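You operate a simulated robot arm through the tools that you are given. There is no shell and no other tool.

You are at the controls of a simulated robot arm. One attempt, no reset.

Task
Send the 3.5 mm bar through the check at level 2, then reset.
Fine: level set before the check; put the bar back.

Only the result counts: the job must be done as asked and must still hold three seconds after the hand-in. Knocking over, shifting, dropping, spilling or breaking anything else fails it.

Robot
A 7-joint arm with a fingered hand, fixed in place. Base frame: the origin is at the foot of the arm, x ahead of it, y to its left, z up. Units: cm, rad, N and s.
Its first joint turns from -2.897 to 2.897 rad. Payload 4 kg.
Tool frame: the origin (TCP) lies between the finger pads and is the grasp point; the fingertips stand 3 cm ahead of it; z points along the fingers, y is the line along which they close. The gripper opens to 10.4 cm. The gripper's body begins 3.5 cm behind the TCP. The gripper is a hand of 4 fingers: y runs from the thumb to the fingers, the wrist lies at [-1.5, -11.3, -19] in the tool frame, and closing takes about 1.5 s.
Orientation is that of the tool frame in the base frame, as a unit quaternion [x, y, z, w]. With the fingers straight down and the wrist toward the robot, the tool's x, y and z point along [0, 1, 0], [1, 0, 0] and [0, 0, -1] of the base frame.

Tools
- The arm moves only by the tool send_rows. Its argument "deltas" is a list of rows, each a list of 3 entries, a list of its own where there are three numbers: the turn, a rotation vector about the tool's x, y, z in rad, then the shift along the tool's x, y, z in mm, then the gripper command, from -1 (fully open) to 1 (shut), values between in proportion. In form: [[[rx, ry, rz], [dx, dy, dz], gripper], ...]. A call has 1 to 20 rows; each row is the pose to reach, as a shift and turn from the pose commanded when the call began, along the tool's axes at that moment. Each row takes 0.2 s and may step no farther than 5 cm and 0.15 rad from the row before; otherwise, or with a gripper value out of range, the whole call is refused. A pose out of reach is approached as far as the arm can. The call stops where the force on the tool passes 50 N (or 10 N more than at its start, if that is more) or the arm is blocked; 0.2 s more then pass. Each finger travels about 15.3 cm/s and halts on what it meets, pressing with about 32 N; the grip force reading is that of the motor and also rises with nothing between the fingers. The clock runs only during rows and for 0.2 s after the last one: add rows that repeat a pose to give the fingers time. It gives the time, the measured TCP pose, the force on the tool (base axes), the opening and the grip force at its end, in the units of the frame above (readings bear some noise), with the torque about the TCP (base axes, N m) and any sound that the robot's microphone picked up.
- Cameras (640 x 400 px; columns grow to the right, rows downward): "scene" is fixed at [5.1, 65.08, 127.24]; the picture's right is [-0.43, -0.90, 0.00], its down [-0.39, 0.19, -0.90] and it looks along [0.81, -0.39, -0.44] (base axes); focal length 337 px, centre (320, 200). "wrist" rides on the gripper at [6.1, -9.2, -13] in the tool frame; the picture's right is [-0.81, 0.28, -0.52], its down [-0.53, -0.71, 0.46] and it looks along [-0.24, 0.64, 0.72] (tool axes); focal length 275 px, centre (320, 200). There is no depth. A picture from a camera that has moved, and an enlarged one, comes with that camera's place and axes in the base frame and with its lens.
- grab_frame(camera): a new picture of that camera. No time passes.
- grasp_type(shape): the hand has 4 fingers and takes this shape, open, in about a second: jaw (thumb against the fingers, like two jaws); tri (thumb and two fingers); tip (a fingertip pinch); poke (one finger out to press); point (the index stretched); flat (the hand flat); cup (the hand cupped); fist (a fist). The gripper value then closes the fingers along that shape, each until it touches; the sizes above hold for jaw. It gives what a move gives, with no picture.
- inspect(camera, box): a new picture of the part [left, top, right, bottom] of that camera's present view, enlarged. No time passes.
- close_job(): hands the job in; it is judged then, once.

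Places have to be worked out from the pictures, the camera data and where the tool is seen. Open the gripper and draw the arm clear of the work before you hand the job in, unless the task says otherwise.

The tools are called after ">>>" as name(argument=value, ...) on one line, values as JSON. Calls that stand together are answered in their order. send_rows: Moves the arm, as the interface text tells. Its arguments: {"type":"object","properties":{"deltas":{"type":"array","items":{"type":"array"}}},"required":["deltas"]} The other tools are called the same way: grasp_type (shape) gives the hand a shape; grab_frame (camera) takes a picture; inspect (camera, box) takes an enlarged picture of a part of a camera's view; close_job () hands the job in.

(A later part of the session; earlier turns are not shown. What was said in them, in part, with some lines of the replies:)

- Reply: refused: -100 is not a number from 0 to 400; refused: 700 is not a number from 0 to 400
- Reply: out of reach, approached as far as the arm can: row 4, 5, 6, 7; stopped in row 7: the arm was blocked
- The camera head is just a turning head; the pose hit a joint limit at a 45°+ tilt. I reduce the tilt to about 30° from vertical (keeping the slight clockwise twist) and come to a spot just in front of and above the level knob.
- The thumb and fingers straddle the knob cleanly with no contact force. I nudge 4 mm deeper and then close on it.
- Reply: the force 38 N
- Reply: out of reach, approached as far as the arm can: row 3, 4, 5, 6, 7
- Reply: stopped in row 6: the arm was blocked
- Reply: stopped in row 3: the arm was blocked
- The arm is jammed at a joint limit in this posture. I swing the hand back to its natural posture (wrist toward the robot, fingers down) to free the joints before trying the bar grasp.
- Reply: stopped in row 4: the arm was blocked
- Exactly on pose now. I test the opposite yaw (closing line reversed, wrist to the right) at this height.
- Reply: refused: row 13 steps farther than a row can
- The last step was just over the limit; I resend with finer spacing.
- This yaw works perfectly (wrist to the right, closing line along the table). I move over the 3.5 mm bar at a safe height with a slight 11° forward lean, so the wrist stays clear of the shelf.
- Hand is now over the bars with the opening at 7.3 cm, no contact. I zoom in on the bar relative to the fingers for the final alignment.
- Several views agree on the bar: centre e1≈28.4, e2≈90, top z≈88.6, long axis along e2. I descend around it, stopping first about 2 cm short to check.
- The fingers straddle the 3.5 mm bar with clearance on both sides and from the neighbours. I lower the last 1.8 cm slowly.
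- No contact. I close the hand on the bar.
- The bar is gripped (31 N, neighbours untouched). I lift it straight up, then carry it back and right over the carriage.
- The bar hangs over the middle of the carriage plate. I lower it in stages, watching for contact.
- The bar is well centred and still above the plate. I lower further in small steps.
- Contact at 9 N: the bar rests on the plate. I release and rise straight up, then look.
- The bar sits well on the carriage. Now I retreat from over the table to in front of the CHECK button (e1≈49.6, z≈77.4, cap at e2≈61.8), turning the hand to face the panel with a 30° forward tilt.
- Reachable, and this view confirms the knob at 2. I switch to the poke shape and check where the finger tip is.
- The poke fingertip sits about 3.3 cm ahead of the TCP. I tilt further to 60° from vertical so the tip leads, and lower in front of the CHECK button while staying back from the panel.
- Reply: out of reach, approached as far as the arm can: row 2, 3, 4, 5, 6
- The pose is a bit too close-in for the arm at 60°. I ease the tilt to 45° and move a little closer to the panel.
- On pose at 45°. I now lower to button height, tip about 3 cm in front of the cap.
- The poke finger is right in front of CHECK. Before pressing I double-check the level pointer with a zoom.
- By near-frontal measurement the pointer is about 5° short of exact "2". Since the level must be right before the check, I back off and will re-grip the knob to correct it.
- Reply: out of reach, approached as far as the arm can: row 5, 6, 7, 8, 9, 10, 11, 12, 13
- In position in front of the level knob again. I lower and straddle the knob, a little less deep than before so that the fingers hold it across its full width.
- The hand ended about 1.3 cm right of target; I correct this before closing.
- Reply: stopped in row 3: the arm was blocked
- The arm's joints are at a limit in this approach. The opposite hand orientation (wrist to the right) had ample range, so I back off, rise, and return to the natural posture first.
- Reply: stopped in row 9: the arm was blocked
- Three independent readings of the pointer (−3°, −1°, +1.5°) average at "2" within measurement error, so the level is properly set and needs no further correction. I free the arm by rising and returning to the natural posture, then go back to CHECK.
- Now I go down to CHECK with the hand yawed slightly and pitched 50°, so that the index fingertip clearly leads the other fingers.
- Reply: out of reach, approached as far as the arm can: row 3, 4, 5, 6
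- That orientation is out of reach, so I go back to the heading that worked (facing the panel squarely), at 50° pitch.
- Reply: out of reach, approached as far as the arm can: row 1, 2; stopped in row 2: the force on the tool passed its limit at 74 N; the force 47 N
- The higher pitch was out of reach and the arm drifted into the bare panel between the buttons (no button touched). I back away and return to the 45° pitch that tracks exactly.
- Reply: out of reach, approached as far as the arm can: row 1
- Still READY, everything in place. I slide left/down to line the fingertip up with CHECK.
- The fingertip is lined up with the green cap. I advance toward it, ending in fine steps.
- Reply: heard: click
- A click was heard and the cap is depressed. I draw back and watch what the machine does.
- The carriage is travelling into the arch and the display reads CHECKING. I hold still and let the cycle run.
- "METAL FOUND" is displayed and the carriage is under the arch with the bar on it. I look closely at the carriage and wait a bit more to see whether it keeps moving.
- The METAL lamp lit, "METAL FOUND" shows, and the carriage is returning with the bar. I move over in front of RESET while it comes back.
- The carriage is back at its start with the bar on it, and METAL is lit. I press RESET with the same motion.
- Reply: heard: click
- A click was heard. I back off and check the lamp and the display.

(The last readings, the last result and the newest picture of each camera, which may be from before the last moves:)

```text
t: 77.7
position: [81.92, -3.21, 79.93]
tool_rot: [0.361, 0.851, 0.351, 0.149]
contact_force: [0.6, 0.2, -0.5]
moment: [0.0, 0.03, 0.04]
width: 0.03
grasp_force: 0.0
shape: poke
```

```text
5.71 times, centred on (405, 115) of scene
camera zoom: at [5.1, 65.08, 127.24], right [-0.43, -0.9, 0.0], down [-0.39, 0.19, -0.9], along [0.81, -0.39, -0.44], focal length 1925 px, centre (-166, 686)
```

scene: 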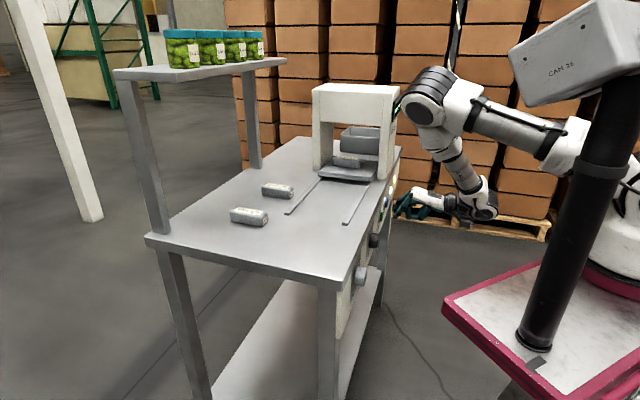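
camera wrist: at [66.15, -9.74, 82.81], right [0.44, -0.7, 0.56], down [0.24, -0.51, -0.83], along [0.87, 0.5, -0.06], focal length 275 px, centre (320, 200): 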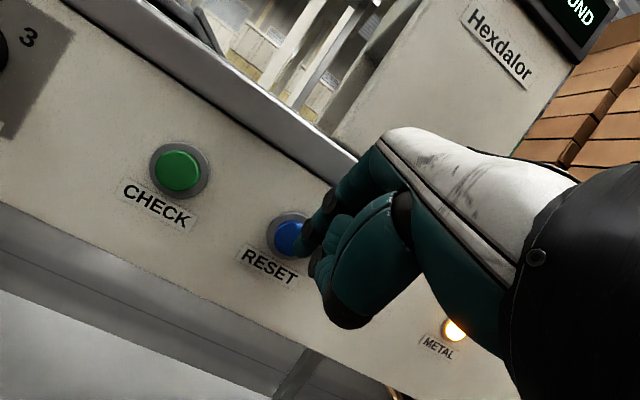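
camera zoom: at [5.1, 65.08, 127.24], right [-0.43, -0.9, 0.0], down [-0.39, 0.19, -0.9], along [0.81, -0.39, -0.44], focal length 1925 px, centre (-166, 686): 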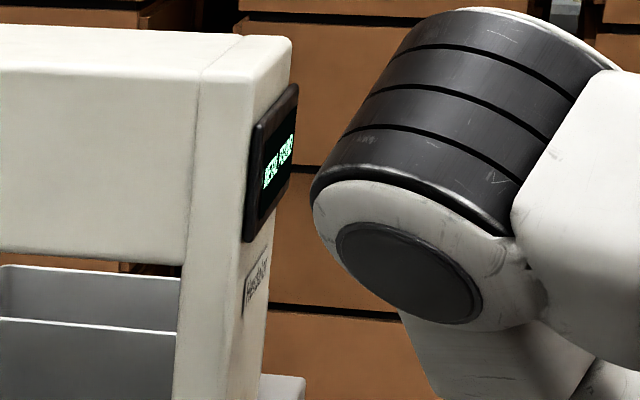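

The display still says METAL FOUND. I press RESET again, a bit deeper and longer.

>>> send_rows(deltas=[[[0, 0, 0], [0, 10, 10], -1], [[0, 0, 0], [0, 20, 20], -1], [[0, 0, 0], [0, 24, 24], -1], [[0, 0, 0], [0, 26, 26], -1], [[0, 0, 0], [0, 27.5, 27.5], -1], [[0, 0, 0], [0, 28.5, 28.5], -1], [[0, 0, 0], [0, 28.5, 28.5], -1], [[0, 0, 0], [0, 28.5, 28.5], -1], [[0, 0, 0], [0, 28.5, 28.5], -1], [[0, 0, 0], [0, 28.5, 28.5], -1], [[0, 0, 0], [0, 28.5, 28.5], -1], [[0, 0, 0], [0, 28.5, 28.5], -1]])

>>> inspect(camera="scene", box=[370, 80, 440, 150])

>>> inspect(camera="scene", box=[360, 160, 440, 220])

>>> inspect(camera="wrist", box=[230, 180, 350, 290])

```text
t: 80.3
position: [84.63, -0.49, 79.93]
tool_rot: [0.362, 0.851, 0.35, 0.15]
contact_force: [-10.1, -6.5, -1.0]
moment: [-0.16, 0.24, 0.09]
width: 0.0
grasp_force: 0.1
shape: poke
heard: click
```

```text
5.71 times, centred on (405, 115) of scene
camera zoom: at [5.1, 65.08, 127.24], right [-0.43, -0.9, 0.0], down [-0.39, 0.19, -0.9], along [0.81, -0.39, -0.44], focal length 1925 px, centre (-166, 686)
```

zoom: 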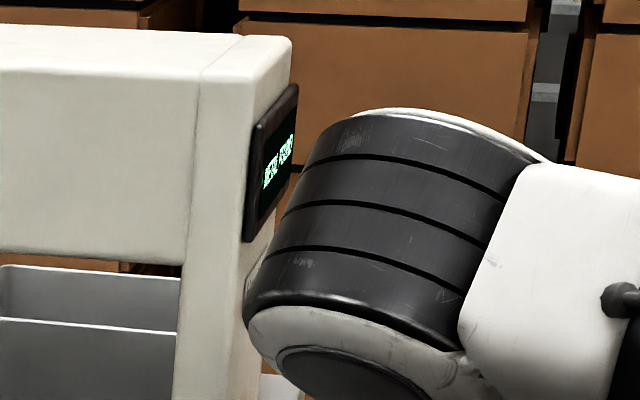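

```text
6.67 times, centred on (400, 190) of scene
camera zoom: at [5.1, 65.08, 127.24], right [-0.43, -0.9, 0.0], down [-0.39, 0.19, -0.9], along [0.81, -0.39, -0.44], focal length 2246 px, centre (-213, 267)
```

zoom: 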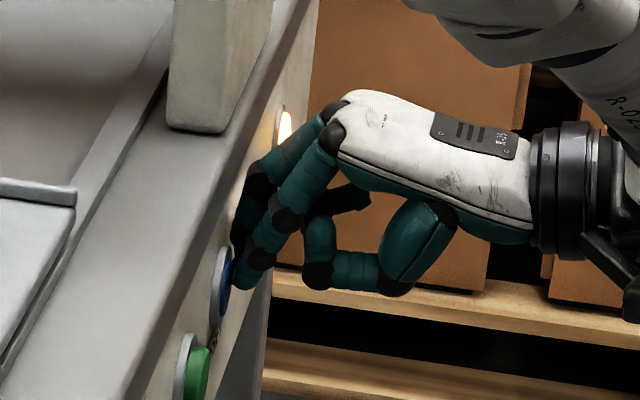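

```text
3.64 times, centred on (290, 235) of wrist
camera zoom: at [69.02, -6.94, 82.76], right [0.44, -0.7, 0.56], down [0.24, -0.51, -0.83], along [0.87, 0.5, -0.06], focal length 1001 px, centre (429, 73)
```

zoom: 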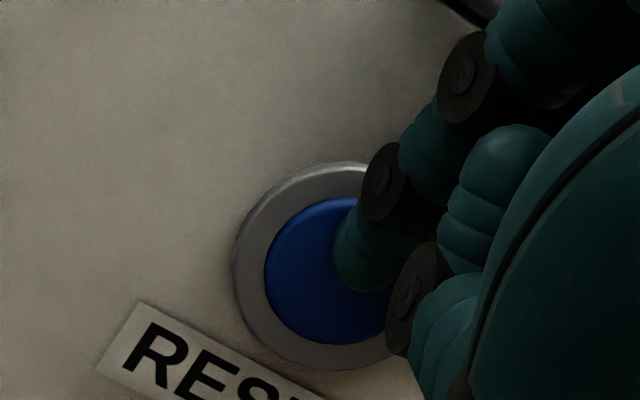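

RESET clicks but the alarm stays, so evidently the metal bar must leave the carriage first. I back off, take the bar back to its place, and will press RESET afterwards.

>>> send_rows(deltas=[[[0, 0, 0], [0, -14, -14], -1], [[0, 0, 0], [0, -28, -28], -1], [[0, 0, 0], [20, -3, -53], -1], [[0, 0, 0], [40, 22, -78], -1], [[0, 0, 0], [60, 47, -103], -1], [[0, 0, 0], [80, 71, -127], -1], [[0, 0, 0], [80, 71, -127], -1]])

>>> grab_frame(camera="wrist")

>>> grab_frame(camera="scene")

```text
t: 81.9
position: [76.51, 2.44, 94.17]
tool_rot: [0.362, 0.851, 0.351, 0.15]
contact_force: [0.1, -0.7, -0.2]
moment: [-0.03, -0.01, -0.02]
width: 0.01
grasp_force: 0.1
shape: poke
```

```text
taken
camera wrist: at [60.84, -4.01, 96.93], right [0.44, -0.7, 0.56], down [0.24, -0.51, -0.83], along [0.87, 0.5, -0.06], focal length 275 px, centre (320, 200)
```

wrist: 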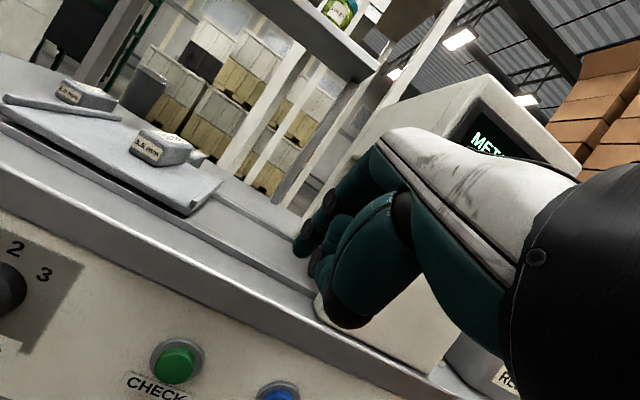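

```text
taken
```

scene: 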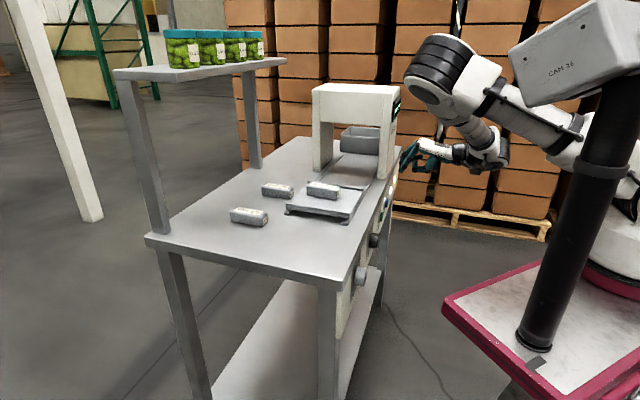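

Next I go back to the waypoint used before, switch to the jaw shape, and reverse the earlier move to come over the carriage.

>>> send_rows(deltas=[[[0.087, 0, 0], [8, 5, -32], -1], [[0.175, 0, 0], [16, 9, -64], -1], [[0.262, 0, 0], [24, 14, -96], -1], [[0.262, 0, 0], [24, 14, -96], -1]])

>>> grasp_type(shape="jaw")

>>> send_rows(deltas=[[[0.023, 0.023, -0.141], [13, 19, 8], -0.5], [[0.046, 0.046, -0.283], [26, 38, 16], -0.5], [[0.069, 0.069, -0.424], [38, 57, 26], -0.5], [[0.092, 0.092, -0.566], [51, 75, 36], -0.5], [[0.115, 0.115, -0.707], [64, 94, 48], -0.5], [[0.139, 0.139, -0.849], [77, 113, 62], -0.5], [[0.162, 0.162, -0.99], [90, 132, 76], -0.5], [[0.185, 0.185, -1.132], [103, 151, 91], -0.5], [[0.208, 0.208, -1.273], [115, 170, 107], -0.5], [[0.231, 0.231, -1.415], [128, 188, 123], -0.5], [[0.254, 0.254, -1.556], [141, 207, 138], -0.5], [[0.254, 0.254, -1.556], [141, 207, 138], -0.5]])

>>> grab_frame(camera="wrist")

>>> inspect(camera="scene", box=[240, 120, 400, 230])

```text
t: 82.9
position: [70.68, 0.27, 101.83]
tool_rot: [0.378, 0.889, 0.237, 0.101]
contact_force: [0.8, 0.6, -0.2]
moment: [0.0, 0.01, 0.0]
width: 0.01
grasp_force: 0.1
shape: poke
```

```text
t: 83.8
position: [70.54, 0.22, 101.79]
tool_rot: [0.377, 0.89, 0.236, 0.101]
contact_force: [0.4, -0.5, 0.5]
moment: [0.0, 0.02, 0.03]
width: 10.38
grasp_force: 0.0
shape: jaw
```

```text
t: 86.4
position: [78.67, 27.72, 100.12]
tool_rot: [-0.373, 0.923, 0.036, 0.091]
contact_force: [-0.1, 0.8, -0.4]
moment: [-0.01, -0.01, 0.01]
width: 7.81
grasp_force: 0.0
shape: jaw
```

```text
taken
camera wrist: at [78.8, 15.26, 111.75], right [0.31, 0.68, 0.67], down [0.94, -0.09, -0.34], along [-0.17, 0.73, -0.66], focal length 275 px, centre (320, 200)
```

wrist: 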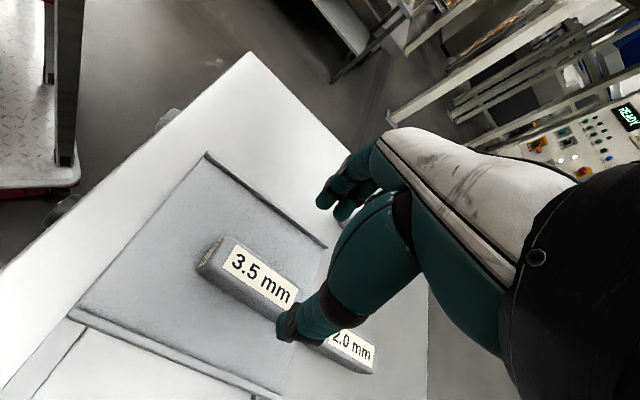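

```text
3.64 times, centred on (320, 175) of scene
camera zoom: at [5.1, 65.08, 127.24], right [-0.43, -0.9, 0.0], down [-0.39, 0.19, -0.9], along [0.81, -0.39, -0.44], focal length 1225 px, centre (320, 291)
```

zoom: 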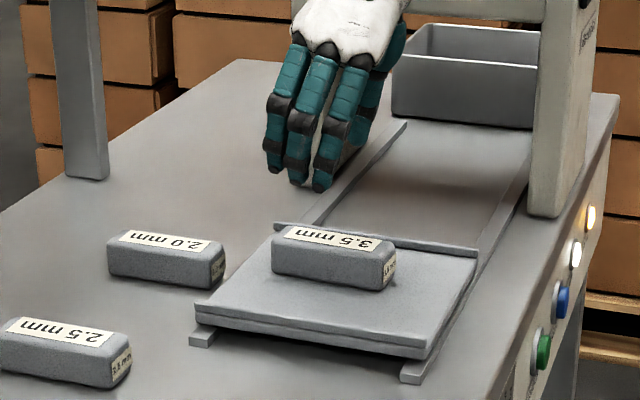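

The bar is where I left it on the carriage, and the hand has returned to the same spot above it. I descend around the bar.

>>> send_rows(deltas=[[[0, 0, 0], [7, 1, 25], -0.5], [[0, 0, 0], [12, 1, 50], -0.5], [[0, 0, 0], [16, 1, 68], -0.5], [[0, 0, 0], [20, 1, 83], -0.5], [[0, 0, 0], [20, 1, 83], -0.5]])

>>> inspect(camera="scene", box=[280, 150, 380, 220])

>>> inspect(camera="wrist", box=[120, 150, 360, 400])

```text
t: 87.6
position: [78.23, 27.56, 91.6]
tool_rot: [-0.373, 0.923, 0.037, 0.092]
contact_force: [0.4, 0.1, -1.2]
moment: [-0.03, 0.02, 0.0]
width: 7.84
grasp_force: 0.0
shape: jaw
```

```text
5.71 times, centred on (330, 185) of scene
camera zoom: at [5.1, 65.08, 127.24], right [-0.43, -0.9, 0.0], down [-0.39, 0.19, -0.9], along [0.81, -0.39, -0.44], focal length 1925 px, centre (263, 286)
```

zoom: 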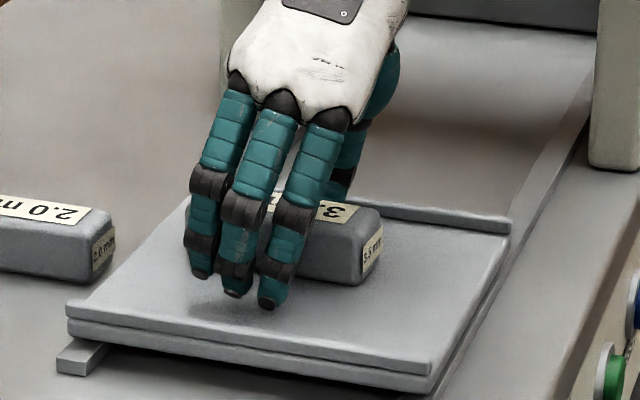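

```text
1.60 times, centred on (240, 275) of wrist
camera zoom: at [78.47, 15.06, 103.23], right [0.31, 0.68, 0.67], down [0.94, -0.09, -0.34], along [-0.17, 0.73, -0.66], focal length 440 px, centre (448, 80)
```

zoom: 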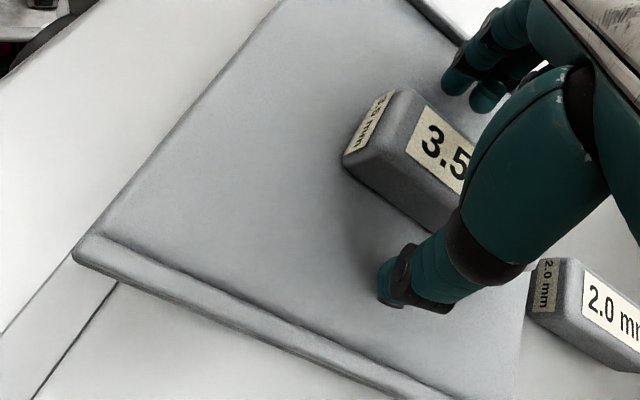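

Aligned as in the first grasp. I close and lift the bar.

>>> send_rows(deltas=[[[0, 0, 0], [0, 0, 0], -0.1], [[0, 0, 0], [0, 0, 0], 0.15], [[0, 0, 0], [0, 0, 0], 0.4], [[0, 0, 0], [0, 0, 0], 0.7], [[0, 0, 0], [0, 0, 0], 1], [[0, 0, 0], [0, 0, 0], 1], [[0, 0, 0], [0, 0, 0], 1], [[0, 0, 0], [0, 0, 0], 1], [[0, 0, 0], [-2, 0, -10], 1], [[0, 0, 0], [-6, 0, -29], 1], [[0, 0, 0], [-10, 0, -49], 1], [[0, 0, 0], [-10, 0, -49], 1]])

>>> inspect(camera="scene", box=[240, 120, 400, 230])

>>> inspect(camera="wrist", box=[120, 150, 360, 400])

```text
t: 90.2
position: [78.37, 27.69, 96.52]
tool_rot: [-0.373, 0.923, 0.036, 0.092]
contact_force: [-0.7, 0.1, -0.9]
moment: [-0.04, 0.01, -0.01]
width: 2.63
grasp_force: 32.0
shape: jaw
```

```text
3.64 times, centred on (320, 175) of scene
camera zoom: at [5.1, 65.08, 127.24], right [-0.43, -0.9, 0.0], down [-0.39, 0.19, -0.9], along [0.81, -0.39, -0.44], focal length 1225 px, centre (320, 291)
```

zoom: 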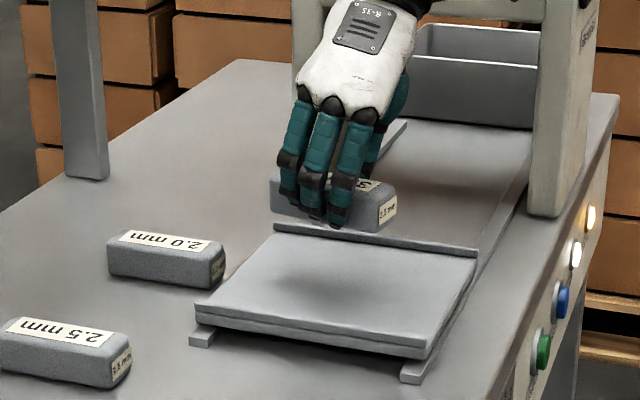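

```text
1.60 times, centred on (240, 275) of wrist
camera zoom: at [78.47, 15.06, 108.15], right [0.31, 0.68, 0.67], down [0.94, -0.09, -0.34], along [-0.17, 0.73, -0.66], focal length 440 px, centre (448, 80)
```

zoom: 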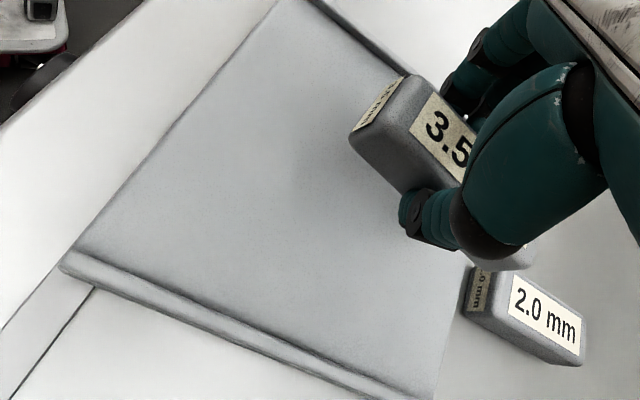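

The bar is held as before. I carry it back over its original spot (e1≈28.4) at a height that clears the other bars and the shelf.

>>> send_rows(deltas=[[[0, 0, -0.002], [-33, 19, 8], 1], [[0, 0, -0.004], [-66, 38, 18], 1], [[0, 0, -0.006], [-99, 57, 30], 1], [[0, 0, -0.008], [-131, 74.6, 42], 1], [[0, 0, -0.008], [-131, 74.6, 42], 1], [[0, 0, -0.008], [-131, 74.6, 42], 1]])

>>> inspect(camera="scene", box=[210, 130, 330, 235])

>>> inspect(camera="wrist", box=[120, 150, 360, 400])

```text
t: 91.6
position: [82.8, 42.2, 94.97]
tool_rot: [-0.377, 0.921, 0.037, 0.091]
contact_force: [-1.1, -0.1, -0.4]
moment: [-0.02, 0.03, 0.0]
width: 2.61
grasp_force: 32.1
shape: jaw
```

```text
3.81 times, centred on (270, 182) of scene
camera zoom: at [5.1, 65.08, 127.24], right [-0.43, -0.9, 0.0], down [-0.39, 0.19, -0.9], along [0.81, -0.39, -0.44], focal length 1284 px, centre (510, 267)
```

zoom: 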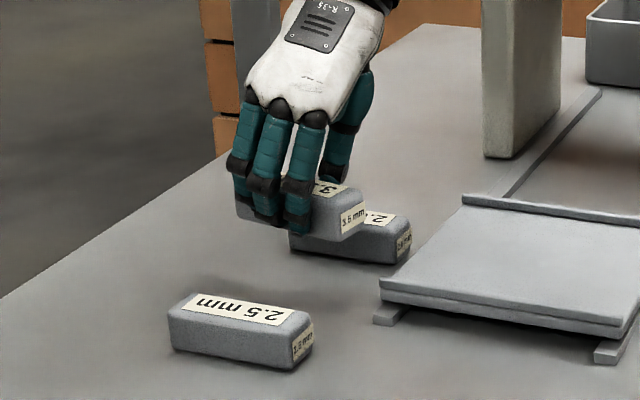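

```text
1.60 times, centred on (240, 275) of wrist
camera zoom: at [83.09, 29.85, 106.61], right [0.3, 0.68, 0.67], down [0.94, -0.08, -0.34], along [-0.18, 0.73, -0.66], focal length 440 px, centre (448, 80)
```

zoom: 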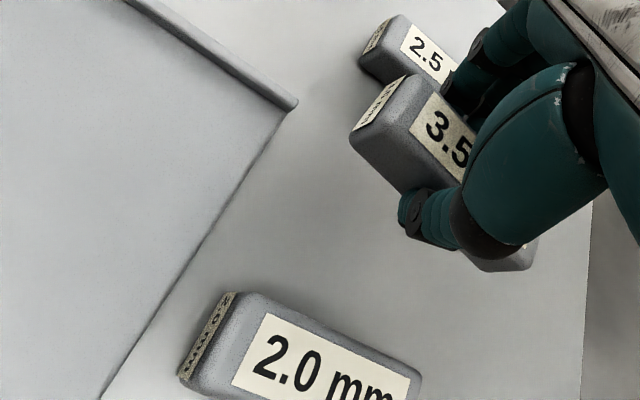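

Small correction needed (3 mm each way). I lower toward the table in stages.

>>> send_rows(deltas=[[[0, 0, 0], [0, 3, 15], 1], [[0, 0, 0], [3, 3, 32], 1], [[0, 0, 0], [6.5, 3, 49], 1], [[0, 0, 0], [6.5, 3, 49], 1]])

>>> inspect(camera="wrist", box=[120, 150, 360, 400])

>>> inspect(camera="scene", box=[210, 150, 310, 230])

```text
t: 92.6
position: [83.09, 42.88, 89.93]
tool_rot: [-0.377, 0.921, 0.035, 0.091]
contact_force: [-0.1, 0.0, -1.0]
moment: [-0.01, 0.02, -0.07]
width: 2.64
grasp_force: 31.5
shape: jaw
```

```text
1.60 times, centred on (240, 275) of wrist
camera zoom: at [83.23, 30.28, 101.58], right [0.3, 0.68, 0.66], down [0.94, -0.08, -0.34], along [-0.18, 0.73, -0.66], focal length 440 px, centre (448, 80)
```

zoom: 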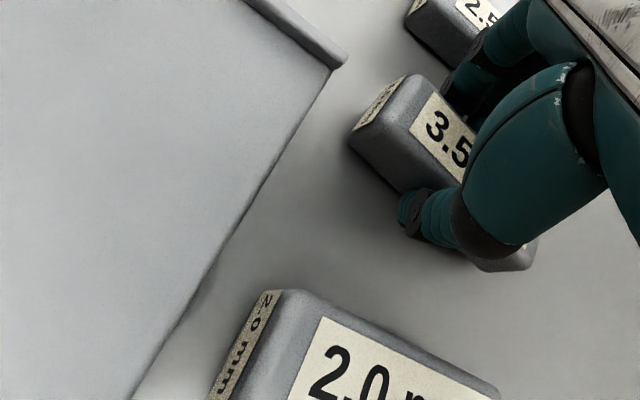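

```text
5.00 times, centred on (260, 190) of scene
camera zoom: at [5.1, 65.08, 127.24], right [-0.43, -0.9, 0.0], down [-0.39, 0.19, -0.9], along [0.81, -0.39, -0.44], focal length 1685 px, centre (620, 250)
```

zoom: 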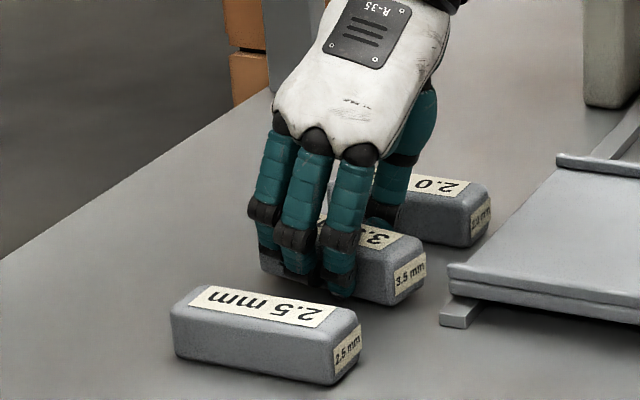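

The bar is ~5 mm too far back compared with its original picture position; I correct that while lowering nearly to the table.

>>> send_rows(deltas=[[[0, 0, 0], [5, 0.5, 0], 1], [[0, 0, 0], [6, 0.5, 3], 1], [[0, 0, 0], [6.2, 0.5, 5], 1], [[0, 0, 0], [6.2, 0.5, 5], 1]])

>>> inspect(camera="wrist", box=[120, 150, 360, 400])

>>> inspect(camera="scene", box=[210, 150, 310, 230])

```text
t: 93.6
position: [82.62, 42.5, 89.54]
tool_rot: [-0.377, 0.921, 0.035, 0.092]
contact_force: [0.4, -0.1, 0.8]
moment: [-0.03, 0.01, 0.0]
width: 2.64
grasp_force: 32.6
shape: jaw
```

```text
1.60 times, centred on (240, 275) of wrist
camera zoom: at [82.79, 29.98, 101.07], right [0.3, 0.68, 0.67], down [0.94, -0.08, -0.34], along [-0.18, 0.73, -0.66], focal length 440 px, centre (448, 80)
```

zoom: 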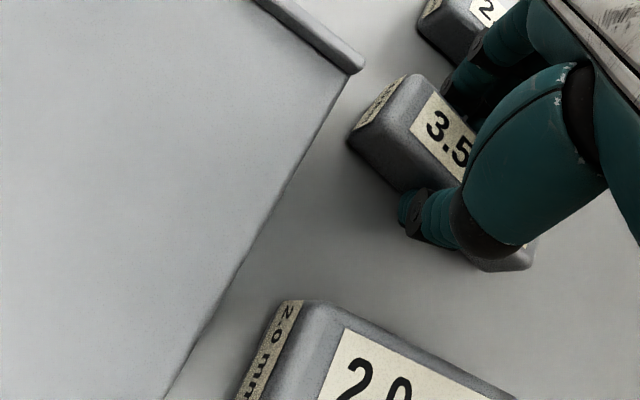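

```text
5.00 times, centred on (260, 190) of scene
camera zoom: at [5.1, 65.08, 127.24], right [-0.43, -0.9, 0.0], down [-0.39, 0.19, -0.9], along [0.81, -0.39, -0.44], focal length 1685 px, centre (620, 250)
```

zoom: 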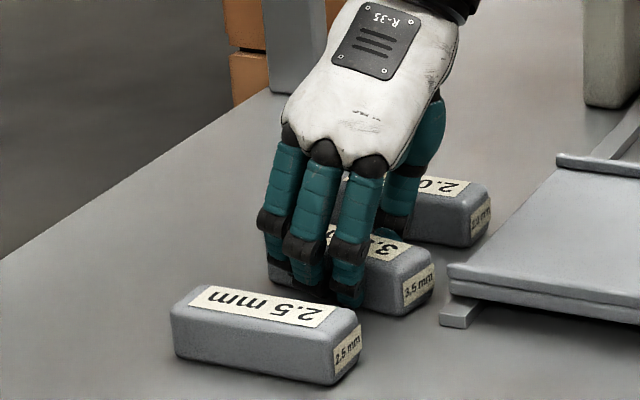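

Very close to the original picture now. I shift 2 mm back, touch down and check the force.

>>> send_rows(deltas=[[[0, 0, 0], [-1.6, 0, 1], 1], [[0, 0, 0], [-1.5, 0, 2.5], 1], [[0, 0, 0], [-1.5, 0, 2.5], 1]])

>>> inspect(camera="scene", box=[220, 170, 320, 235])

```text
t: 94.4
position: [82.62, 42.71, 89.38]
tool_rot: [-0.376, 0.921, 0.037, 0.093]
contact_force: [-3.3, -3.2, 14.8]
moment: [-0.03, -0.04, 0.02]
width: 2.73
grasp_force: 32.3
shape: jaw
```

```text
6.15 times, centred on (270, 202) of scene
camera zoom: at [5.1, 65.08, 127.24], right [-0.43, -0.9, 0.0], down [-0.39, 0.19, -0.9], along [0.81, -0.39, -0.44], focal length 2074 px, centre (628, 185)
```

zoom: 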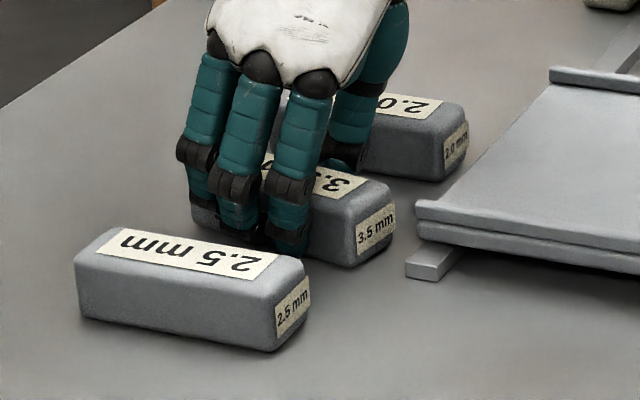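

Touch-down at 15 N, but compared with the original picture the bar looks slightly turned and shifted. I release and rise to measure it unobstructed.

>>> send_rows(deltas=[[[0, 0, 0], [0, 0, -1], 0.45], [[0, 0, 0], [0, 0, -1], 0.3], [[0, 0, 0], [0, 0, -1], 0.1], [[0, 0, 0], [0, 0, -1], -0.2], [[0, 0, 0], [0, 0, -1], -0.45], [[0, 0, 0], [0, 0, -1], -0.45], [[0, 0, 0], [0, 0, -18], -0.45], [[0, 0, 0], [4, 0, -45], -0.45], [[0, 0, 0], [20, 0, -75], -0.45], [[0, 0, 0], [20, 0, -75], -0.45]])

>>> inspect(camera="scene", box=[220, 170, 320, 235])

>>> grab_frame(camera="wrist")

>>> inspect(camera="wrist", box=[120, 150, 360, 400])

```text
t: 96.6
position: [80.29, 40.31, 96.22]
tool_rot: [-0.377, 0.921, 0.036, 0.092]
contact_force: [-0.2, 0.0, 0.7]
moment: [0.02, -0.03, -0.02]
width: 7.52
grasp_force: 0.1
shape: jaw
```

```text
6.15 times, centred on (270, 202) of scene
camera zoom: at [5.1, 65.08, 127.24], right [-0.43, -0.9, 0.0], down [-0.39, 0.19, -0.9], along [0.81, -0.39, -0.44], focal length 2074 px, centre (628, 185)
```

zoom: 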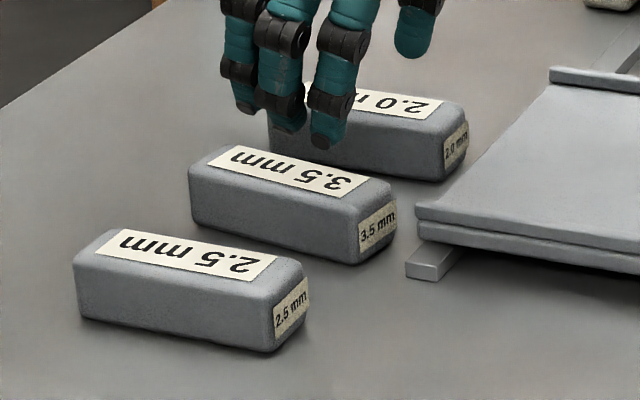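

```text
taken
camera wrist: at [80.4, 27.84, 107.85], right [0.3, 0.68, 0.67], down [0.94, -0.08, -0.34], along [-0.18, 0.73, -0.66], focal length 275 px, centre (320, 200)
```

wrist: 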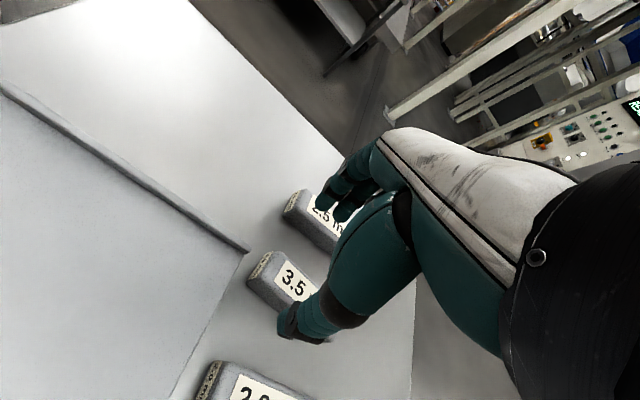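

```text
1.60 times, centred on (240, 275) of wrist
camera zoom: at [80.4, 27.84, 107.85], right [0.3, 0.68, 0.67], down [0.94, -0.08, -0.34], along [-0.18, 0.73, -0.66], focal length 440 px, centre (448, 80)
```

zoom: 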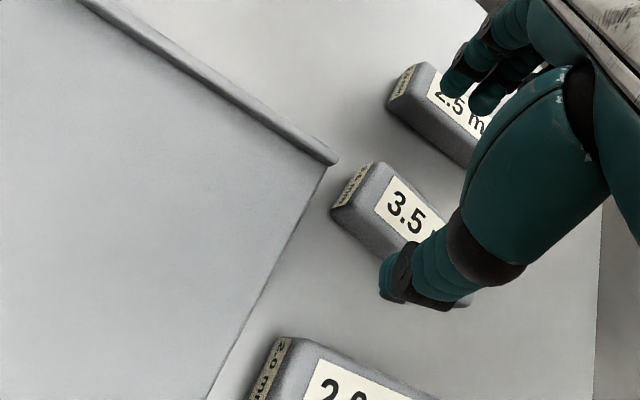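

The bar is ~10° clockwise and ~5 mm too far forward compared with the start (it pivoted in the grip). I regrasp it, lift 1 cm, turn it back 10° and shift it 5 mm.

>>> send_rows(deltas=[[[0, 0, 0], [-16, 0, 30], -0.45], [[0, 0, 0], [-20, 0, 57], -0.45], [[0, 0, 0], [-20, 0, 74], -0.45], [[0, 0, 0], [-20, 0, 74], -0.1], [[0, 0, 0], [-20, 0, 74], 0.15], [[0, 0, 0], [-20, 0, 74], 0.4], [[0, 0, 0], [-20, 0, 74], 0.7], [[0, 0, 0], [-20, 0, 74], 1], [[0, 0, 0], [-20, 0, 74], 1], [[0, 0, 0], [-20, 0, 74], 1], [[0, 0, 0], [-20, 0, 74], 1]])

>>> inspect(camera="scene", box=[220, 170, 320, 235])

>>> send_rows(deltas=[[[0, 0, 0], [-2, 0, -10], 1], [[-0.018, 0, -0.086], [-5, -1, -9.5], 1], [[-0.035, 0, -0.172], [-7.3, -2.1, -8.7], 1], [[-0.035, 0, -0.172], [-7.3, -2.1, -8.7], 1]])

>>> inspect(camera="scene", box=[220, 170, 320, 235])

>>> inspect(camera="wrist", box=[120, 150, 360, 400])

```text
t: 99.0
position: [82.61, 42.77, 89.27]
tool_rot: [-0.376, 0.921, 0.036, 0.091]
contact_force: [-2.4, 3.0, 10.3]
moment: [0.22, 0.27, 0.05]
width: 2.41
grasp_force: 31.9
shape: jaw
```

```text
6.15 times, centred on (270, 202) of scene
camera zoom: at [5.1, 65.08, 127.24], right [-0.43, -0.9, 0.0], down [-0.39, 0.19, -0.9], along [0.81, -0.39, -0.44], focal length 2074 px, centre (628, 185)
```

zoom: 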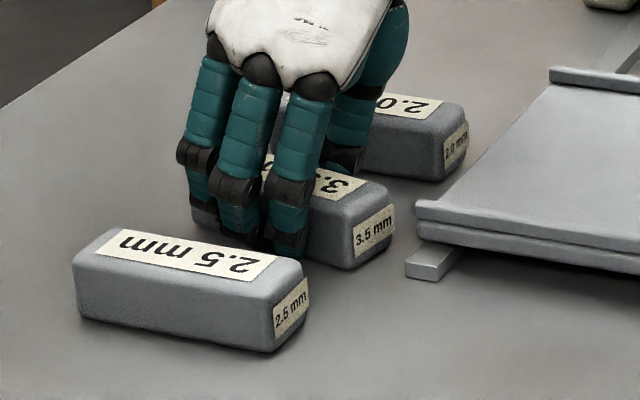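

```text
t: 100.0
position: [83.29, 42.9, 90.37]
tool_rot: [-0.457, 0.884, 0.044, 0.087]
contact_force: [0.1, 0.2, -1.0]
moment: [-0.01, 0.01, 0.01]
width: 2.44
grasp_force: 32.0
shape: jaw
```

```text
6.15 times, centred on (270, 202) of scene
camera zoom: at [5.1, 65.08, 127.24], right [-0.43, -0.9, 0.0], down [-0.39, 0.19, -0.9], along [0.81, -0.39, -0.44], focal length 2074 px, centre (628, 185)
```

zoom: 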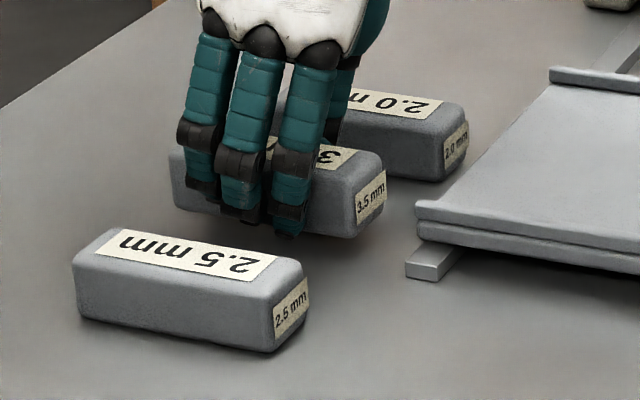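

```text
1.60 times, centred on (240, 275) of wrist
camera zoom: at [85.63, 30.64, 101.94], right [0.18, 0.73, 0.66], down [0.94, 0.08, -0.34], along [-0.3, 0.68, -0.66], focal length 440 px, centre (448, 80)
```

zoom: 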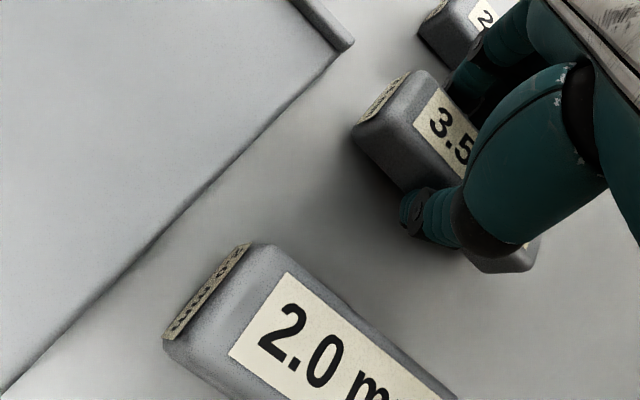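

After the turn, the bar's heading matches the original view. It needs about 3 mm of shift, so I apply that while lowering to the table.

>>> send_rows(deltas=[[[0, 0, 0], [4, -2.4, 2], 1], [[0, 0, 0], [5, -2.4, 5], 1], [[0, 0, 0], [5.8, -2.4, 8], 1], [[0, 0, 0], [5.8, -2.4, 8], 1]])

>>> inspect(camera="scene", box=[220, 170, 320, 235])

```text
t: 101.0
position: [83.18, 42.47, 89.38]
tool_rot: [-0.456, 0.884, 0.044, 0.088]
contact_force: [0.8, 0.4, -1.7]
moment: [0.0, 0.03, 0.02]
width: 2.45
grasp_force: 32.0
shape: jaw
```

```text
6.15 times, centred on (270, 202) of scene
camera zoom: at [5.1, 65.08, 127.24], right [-0.43, -0.9, 0.0], down [-0.39, 0.19, -0.9], along [0.81, -0.39, -0.44], focal length 2074 px, centre (628, 185)
```

zoom: 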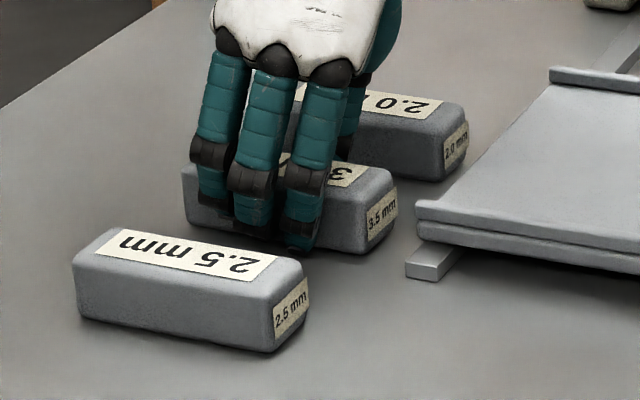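

Matches the original picture nearly exactly, about 2–3 mm above the table. I touch down and release, then rise.

>>> send_rows(deltas=[[[0, 0, 0], [0.3, 0, 1.3], 1], [[0, 0, 0], [0.5, 0, 2.5], 1], [[0, 0, 0], [0.5, 0, 2.5], 1]])

>>> send_rows(deltas=[[[0, 0, 0], [0, 0, 0], 0.45], [[0, 0, 0], [0, 0, 0], 0.35], [[0, 0, 0], [0, 0, 0], 0.2], [[0, 0, 0], [0, 0, 0], -0.1], [[0, 0, 0], [0, 0, 0], -0.4], [[0, 0, 0], [0, 0, 0], -0.4], [[0, 0, 0], [0, 0, -18], -0.4], [[0, 0, 0], [4, 0, -45], -0.4], [[0, 0, 0], [20, 0, -75], -0.4], [[0, 0, 0], [45, 0, -90], -0.4], [[0, 0, 0], [45, 0, -90], -0.4]])

>>> inspect(camera="scene", box=[220, 170, 320, 235])

>>> grab_frame(camera="wrist")

```text
t: 101.8
position: [83.15, 42.45, 89.2]
tool_rot: [-0.455, 0.885, 0.045, 0.088]
contact_force: [0.7, -1.8, 9.5]
moment: [0.04, 0.09, -0.02]
width: 2.44
grasp_force: 32.1
shape: jaw
```

```text
t: 104.2
position: [79.54, 37.24, 97.01]
tool_rot: [-0.456, 0.884, 0.045, 0.088]
contact_force: [0.2, 0.5, 0.0]
moment: [-0.04, -0.02, 0.02]
width: 7.27
grasp_force: 0.0
shape: jaw
```

```text
6.15 times, centred on (270, 202) of scene
camera zoom: at [5.1, 65.08, 127.24], right [-0.43, -0.9, 0.0], down [-0.39, 0.19, -0.9], along [0.81, -0.39, -0.44], focal length 2074 px, centre (628, 185)
```

zoom: 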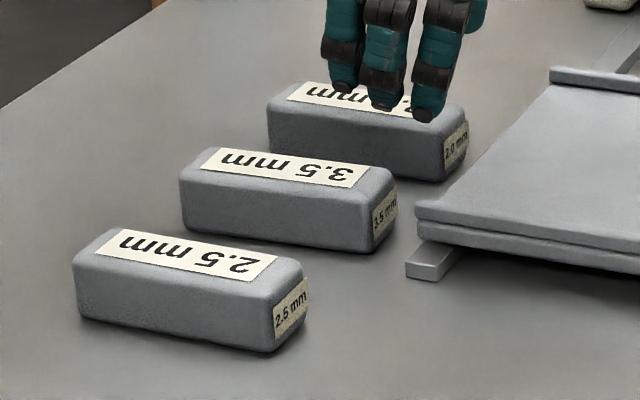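

```text
taken
camera wrist: at [81.94, 24.94, 108.69], right [0.18, 0.73, 0.67], down [0.94, 0.08, -0.34], along [-0.3, 0.68, -0.66], focal length 275 px, centre (320, 200)
```

wrist: 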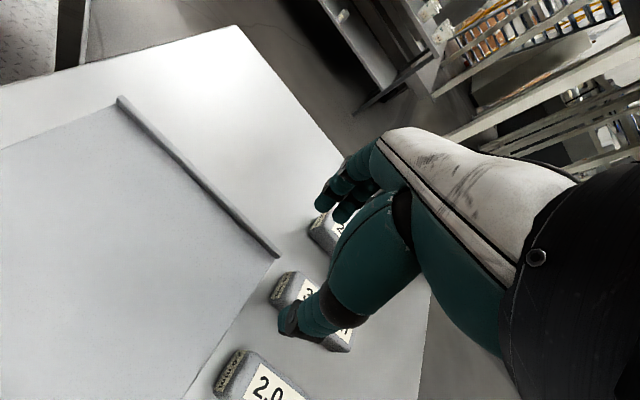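

The bar now matches its original picture to within a millimetre or two. I retreat the same way as before toward the panel to press RESET.

>>> send_rows(deltas=[[[0.012, 0, 0.057], [26, -15, -17], -0.4], [[0.023, 0, 0.115], [52, -31, -34], -0.4], [[0.035, 0, 0.172], [78.5, -46, -51], -0.4], [[0.035, 0, 0.172], [78.5, -46, -51], -0.4]])

>>> send_rows(deltas=[[[-0.023, -0.023, 0.141], [22, -13, -6], -0.5], [[-0.046, -0.046, 0.283], [44, -26, -12], -0.5], [[-0.069, -0.069, 0.424], [66, -38, -18], -0.5], [[-0.092, -0.092, 0.566], [87, -51, -24], -0.5], [[-0.115, -0.115, 0.707], [109, -64, -30], -0.5], [[-0.139, -0.139, 0.849], [131, -77, -35], -0.5], [[-0.162, -0.162, 0.99], [153, -90, -41], -0.5], [[-0.185, -0.185, 1.132], [175, -103, -47], -0.5], [[-0.208, -0.208, 1.273], [196, -115, -53], -0.5], [[-0.231, -0.231, 1.415], [218, -128, -59], -0.5], [[-0.254, -0.254, 1.556], [240, -141, -65], -0.5], [[-0.254, -0.254, 1.556], [240, -141, -65], -0.5]])

>>> grasp_type(shape="poke")

>>> grab_frame(camera="wrist")

>>> grab_frame(camera="scene")

```text
t: 105.2
position: [78.1, 27.64, 100.41]
tool_rot: [-0.376, 0.921, 0.036, 0.091]
contact_force: [0.1, 0.3, 0.2]
moment: [0.02, 0.04, -0.01]
width: 7.25
grasp_force: 0.1
shape: jaw
```

```text
t: 107.8
position: [70.6, 0.32, 102.29]
tool_rot: [0.374, 0.891, 0.236, 0.1]
contact_force: [-0.5, 0.4, -0.8]
moment: [0.03, -0.01, -0.01]
width: 7.78
grasp_force: 0.0
shape: jaw
```

```text
t: 108.7
position: [70.58, 0.41, 102.22]
tool_rot: [0.375, 0.891, 0.236, 0.101]
contact_force: [0.3, 0.6, -0.4]
moment: [0.04, -0.05, -0.01]
width: 0.0
grasp_force: 0.1
shape: poke
```

```text
taken
camera wrist: at [55.85, -5.41, 109.0], right [0.55, -0.59, 0.59], down [0.09, -0.66, -0.75], along [0.83, 0.47, -0.31], focal length 275 px, centre (320, 200)
```

wrist: 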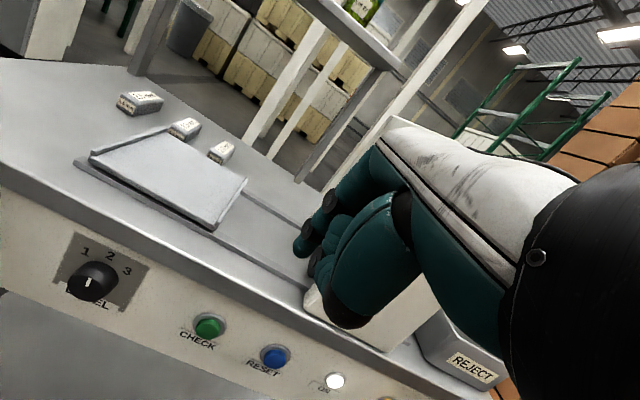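

```text
taken
```

scene: 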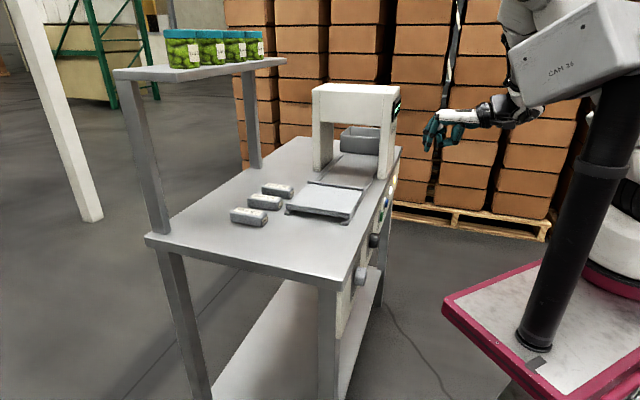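

>>> send_rows(deltas=[[[-0.087, 0, 0], [-15, 3, 33], -1], [[-0.175, 0, 0], [-30, 6, 67], -1], [[-0.262, 0, 0], [-44, 9, 100], -1], [[-0.262, 0, 0], [-44, 9, 100], -1]])

>>> send_rows(deltas=[[[0, 0, 0], [-15, -26, 24], -1], [[0, 0, 0], [-31, -52, 48], -1], [[0, 0, 0], [-46, -78, 73], -1], [[0, 0, 0], [-61, -103, 97], -1], [[0, 0, 0], [-61, -103, 97], -1]])

>>> inspect(camera="wrist", box=[230, 180, 350, 290])

>>> inspect(camera="scene", box=[360, 160, 440, 220])

```text
t: 109.7
position: [77.59, 1.3, 94.09]
tool_rot: [0.358, 0.853, 0.351, 0.149]
contact_force: [0.6, 0.4, 0.4]
moment: [-0.02, -0.01, -0.01]
width: 0.0
grasp_force: 0.2
shape: poke
```

```text
t: 110.9
position: [81.84, -3.53, 80.05]
tool_rot: [0.357, 0.852, 0.352, 0.149]
contact_force: [-0.6, 0.0, 0.4]
moment: [-0.02, -0.01, 0.03]
width: 0.0
grasp_force: 0.0
shape: poke
```

```text
3.64 times, centred on (290, 235) of wrist
camera zoom: at [66.27, -10.21, 82.87], right [0.45, -0.7, 0.56], down [0.24, -0.51, -0.82], along [0.86, 0.5, -0.06], focal length 1001 px, centre (429, 73)
```

zoom: 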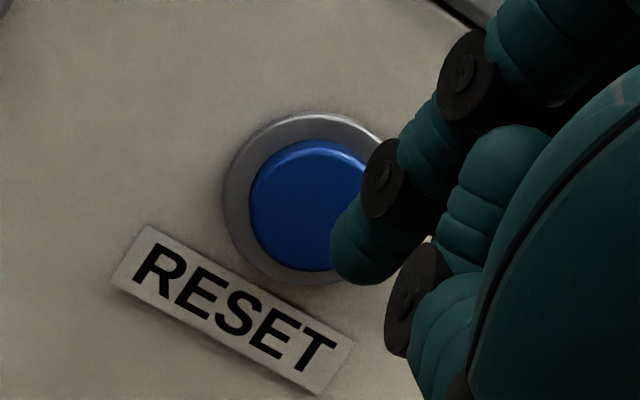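

```text
6.67 times, centred on (400, 190) of scene
camera zoom: at [5.1, 65.08, 127.24], right [-0.43, -0.9, 0.0], down [-0.39, 0.19, -0.9], along [0.81, -0.39, -0.44], focal length 2246 px, centre (-213, 267)
```

zoom: 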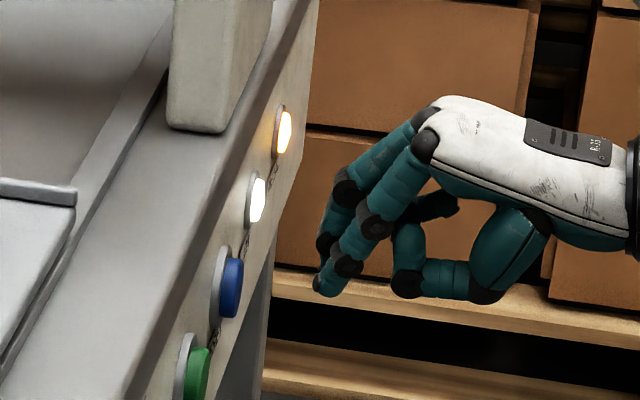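

In front of RESET again. I press it now that the bar is off the carriage.

>>> send_rows(deltas=[[[0, 0, 0], [2.5, 8, 8], -1], [[0, 0, 0], [2.5, 16, 16], -1], [[0, 0, 0], [2.5, 22, 22], -1], [[0, 0, 0], [2.5, 25.5, 25.5], -1], [[0, 0, 0], [2.5, 27.5, 27.5], -1], [[0, 0, 0], [2.5, 29, 29], -1], [[0, 0, 0], [2.5, 29, 29], -1], [[0, 0, 0], [2.5, 29, 29], -1]])

>>> inspect(camera="scene", box=[360, 90, 440, 220])

```text
t: 112.7
position: [84.41, -0.6, 79.81]
tool_rot: [0.357, 0.853, 0.351, 0.148]
contact_force: [-2.0, -3.6, -1.1]
moment: [-0.06, 0.07, 0.01]
width: 0.0
grasp_force: 0.0
shape: poke
heard: click
```

```text
3.08 times, centred on (400, 155) of scene
camera zoom: at [5.1, 65.08, 127.24], right [-0.43, -0.9, 0.0], down [-0.39, 0.19, -0.9], along [0.81, -0.39, -0.44], focal length 1037 px, centre (74, 338)
```

zoom: 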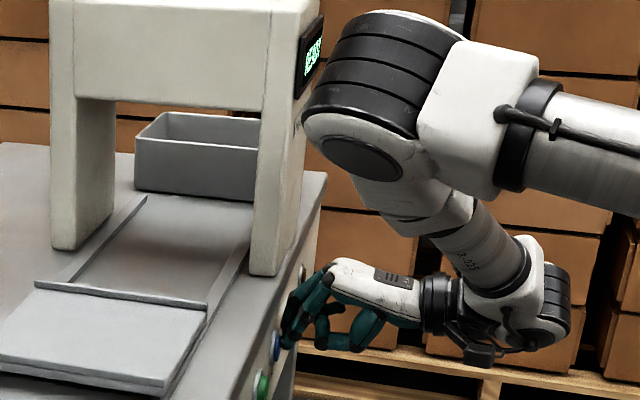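

The METAL lamp is now out and the display has changed to a short word. I back off and confirm.

>>> send_rows(deltas=[[[0, 0, 0], [0, -14, -14], -1], [[0, 0, 0], [0, -28, -28], -1], [[0, 0, 0], [0, -28, -28], -1]])

>>> inspect(camera="wrist", box=[638, 0, 640, 400])

>>> inspect(camera="scene", box=[370, 80, 440, 150])

```text
t: 113.5
position: [81.53, -3.48, 79.94]
tool_rot: [0.358, 0.853, 0.35, 0.149]
contact_force: [0.3, -0.3, 0.4]
moment: [0.05, 0.01, -0.02]
width: 0.0
grasp_force: 0.1
shape: poke
```

```text
1.00 times, centred on (639, 200) of wrist (not enlarged: the box is as wide or as high as the picture)
camera zoom: at [65.95, -10.06, 82.74], right [0.45, -0.7, 0.56], down [0.24, -0.51, -0.82], along [0.86, 0.5, -0.06], focal length 275 px, centre (1, 200)
```

zoom: 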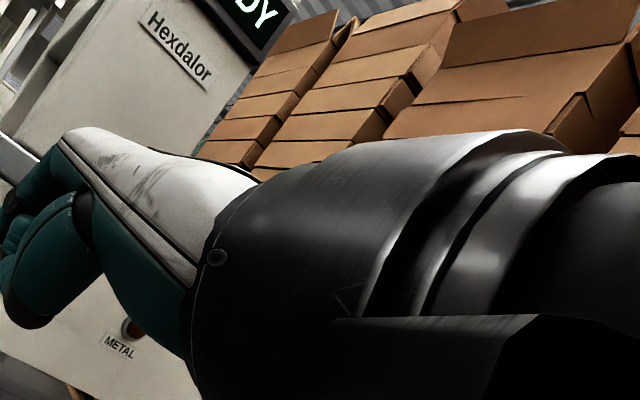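

```text
5.71 times, centred on (405, 115) of scene
camera zoom: at [5.1, 65.08, 127.24], right [-0.43, -0.9, 0.0], down [-0.39, 0.19, -0.9], along [0.81, -0.39, -0.44], focal length 1925 px, centre (-166, 686)
```

zoom: 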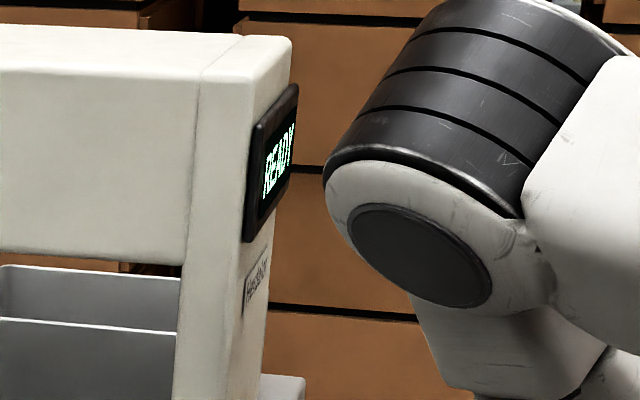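

READY is back and METAL is off. I withdraw the arm clear of the work and open the hand.

>>> send_rows(deltas=[[[0, 0, 0], [20, 25, -25], -1], [[0, 0, 0], [40, 50, -50], -1], [[0, 0, 0], [60, 75, -75], -1], [[0, 0, 0], [80, 99, -99], -1], [[0, 0, 0], [80, 99, -99], -1]])

>>> send_rows(deltas=[[[0.087, 0, 0], [8, 5, -32], -1], [[0.175, 0, 0], [16, 9, -64], -1], [[0.262, 0, 0], [24, 14, -96], -1], [[0.262, 0, 0], [24, 14, -96], -1]])

>>> grasp_type(shape="jaw")

>>> grab_frame(camera="scene")

>>> inspect(camera="scene", box=[220, 170, 320, 235])

>>> grab_frame(camera="wrist")

```text
t: 114.7
position: [76.1, 2.27, 93.91]
tool_rot: [0.358, 0.852, 0.351, 0.149]
contact_force: [-0.1, -0.4, -0.1]
moment: [0.04, 0.01, -0.01]
width: 0.0
grasp_force: 0.0
shape: poke
```

```text
t: 115.7
position: [70.17, 0.26, 101.65]
tool_rot: [0.374, 0.891, 0.236, 0.101]
contact_force: [0.6, -0.2, 0.7]
moment: [0.01, -0.03, 0.03]
width: 0.03
grasp_force: 0.0
shape: poke
```

```text
t: 116.6
position: [70.19, 0.25, 101.55]
tool_rot: [0.374, 0.891, 0.236, 0.1]
contact_force: [-0.6, -0.2, 0.6]
moment: [0.02, 0.0, 0.01]
width: 10.39
grasp_force: 0.1
shape: jaw
```

```text
taken
```

scene: 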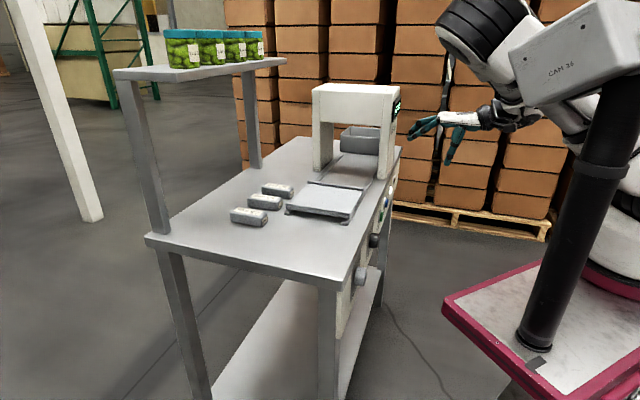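

```text
6.15 times, centred on (270, 202) of scene
camera zoom: at [5.1, 65.08, 127.24], right [-0.43, -0.9, 0.0], down [-0.39, 0.19, -0.9], along [0.81, -0.39, -0.44], focal length 2074 px, centre (628, 185)
```

zoom: 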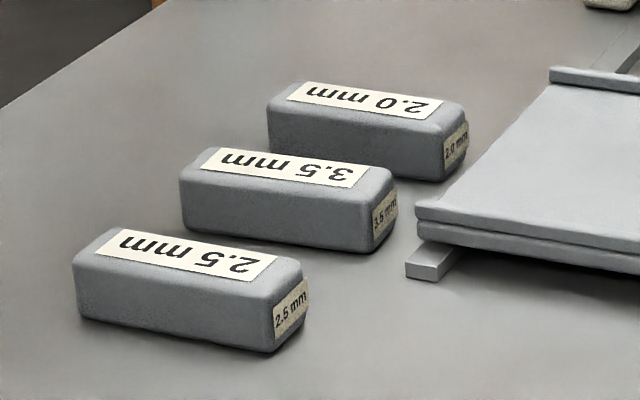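

```text
taken
camera wrist: at [55.48, -5.46, 108.43], right [0.55, -0.59, 0.59], down [0.09, -0.66, -0.75], along [0.83, 0.47, -0.31], focal length 275 px, centre (320, 200)
```

wrist: 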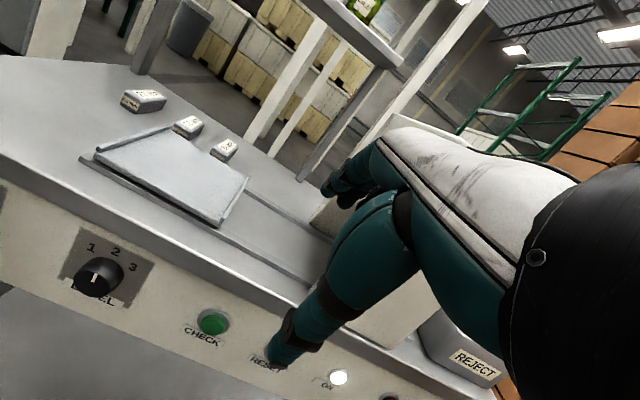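

The 3.5 mm bar is back in its place, the other bars are untouched, and the carriage is home. The level is at 2, the display reads READY with METAL off, and the hand is open and clear. I hand the job in.

>>> close_job()

```text
The job is handed in.
```

I ran the 3.5 mm bar through the check at level 2, and the display showed METAL FOUND. I then put the bar back and reset the machine. The job is handed in, but I haven't seen a result.

- **Level:** I turned the knob from 1 to 2 before the check. Three camera readings put the pointer within about 3° of the 2 mark.
- **Reset:** RESET did nothing the first two times, apparently because the bar was still on the carriage. I moved the bar back to its place and pressed RESET again. The display went back to READY and the METAL lamp went out.
- **Bar:** It pivoted about 10° in the grip, so I regripped and corrected it. In the last picture it sits within a couple of millimetres of where it started, and may still be turned a few degrees. The other two bars look unmoved.
- **Contact:** While lining up for CHECK, the hand drifted into the bare panel between the buttons, peaking at 74 N. No button was touched, and nothing in the pictures looks moved.

I handed in with the hand open and the arm clear of the table.
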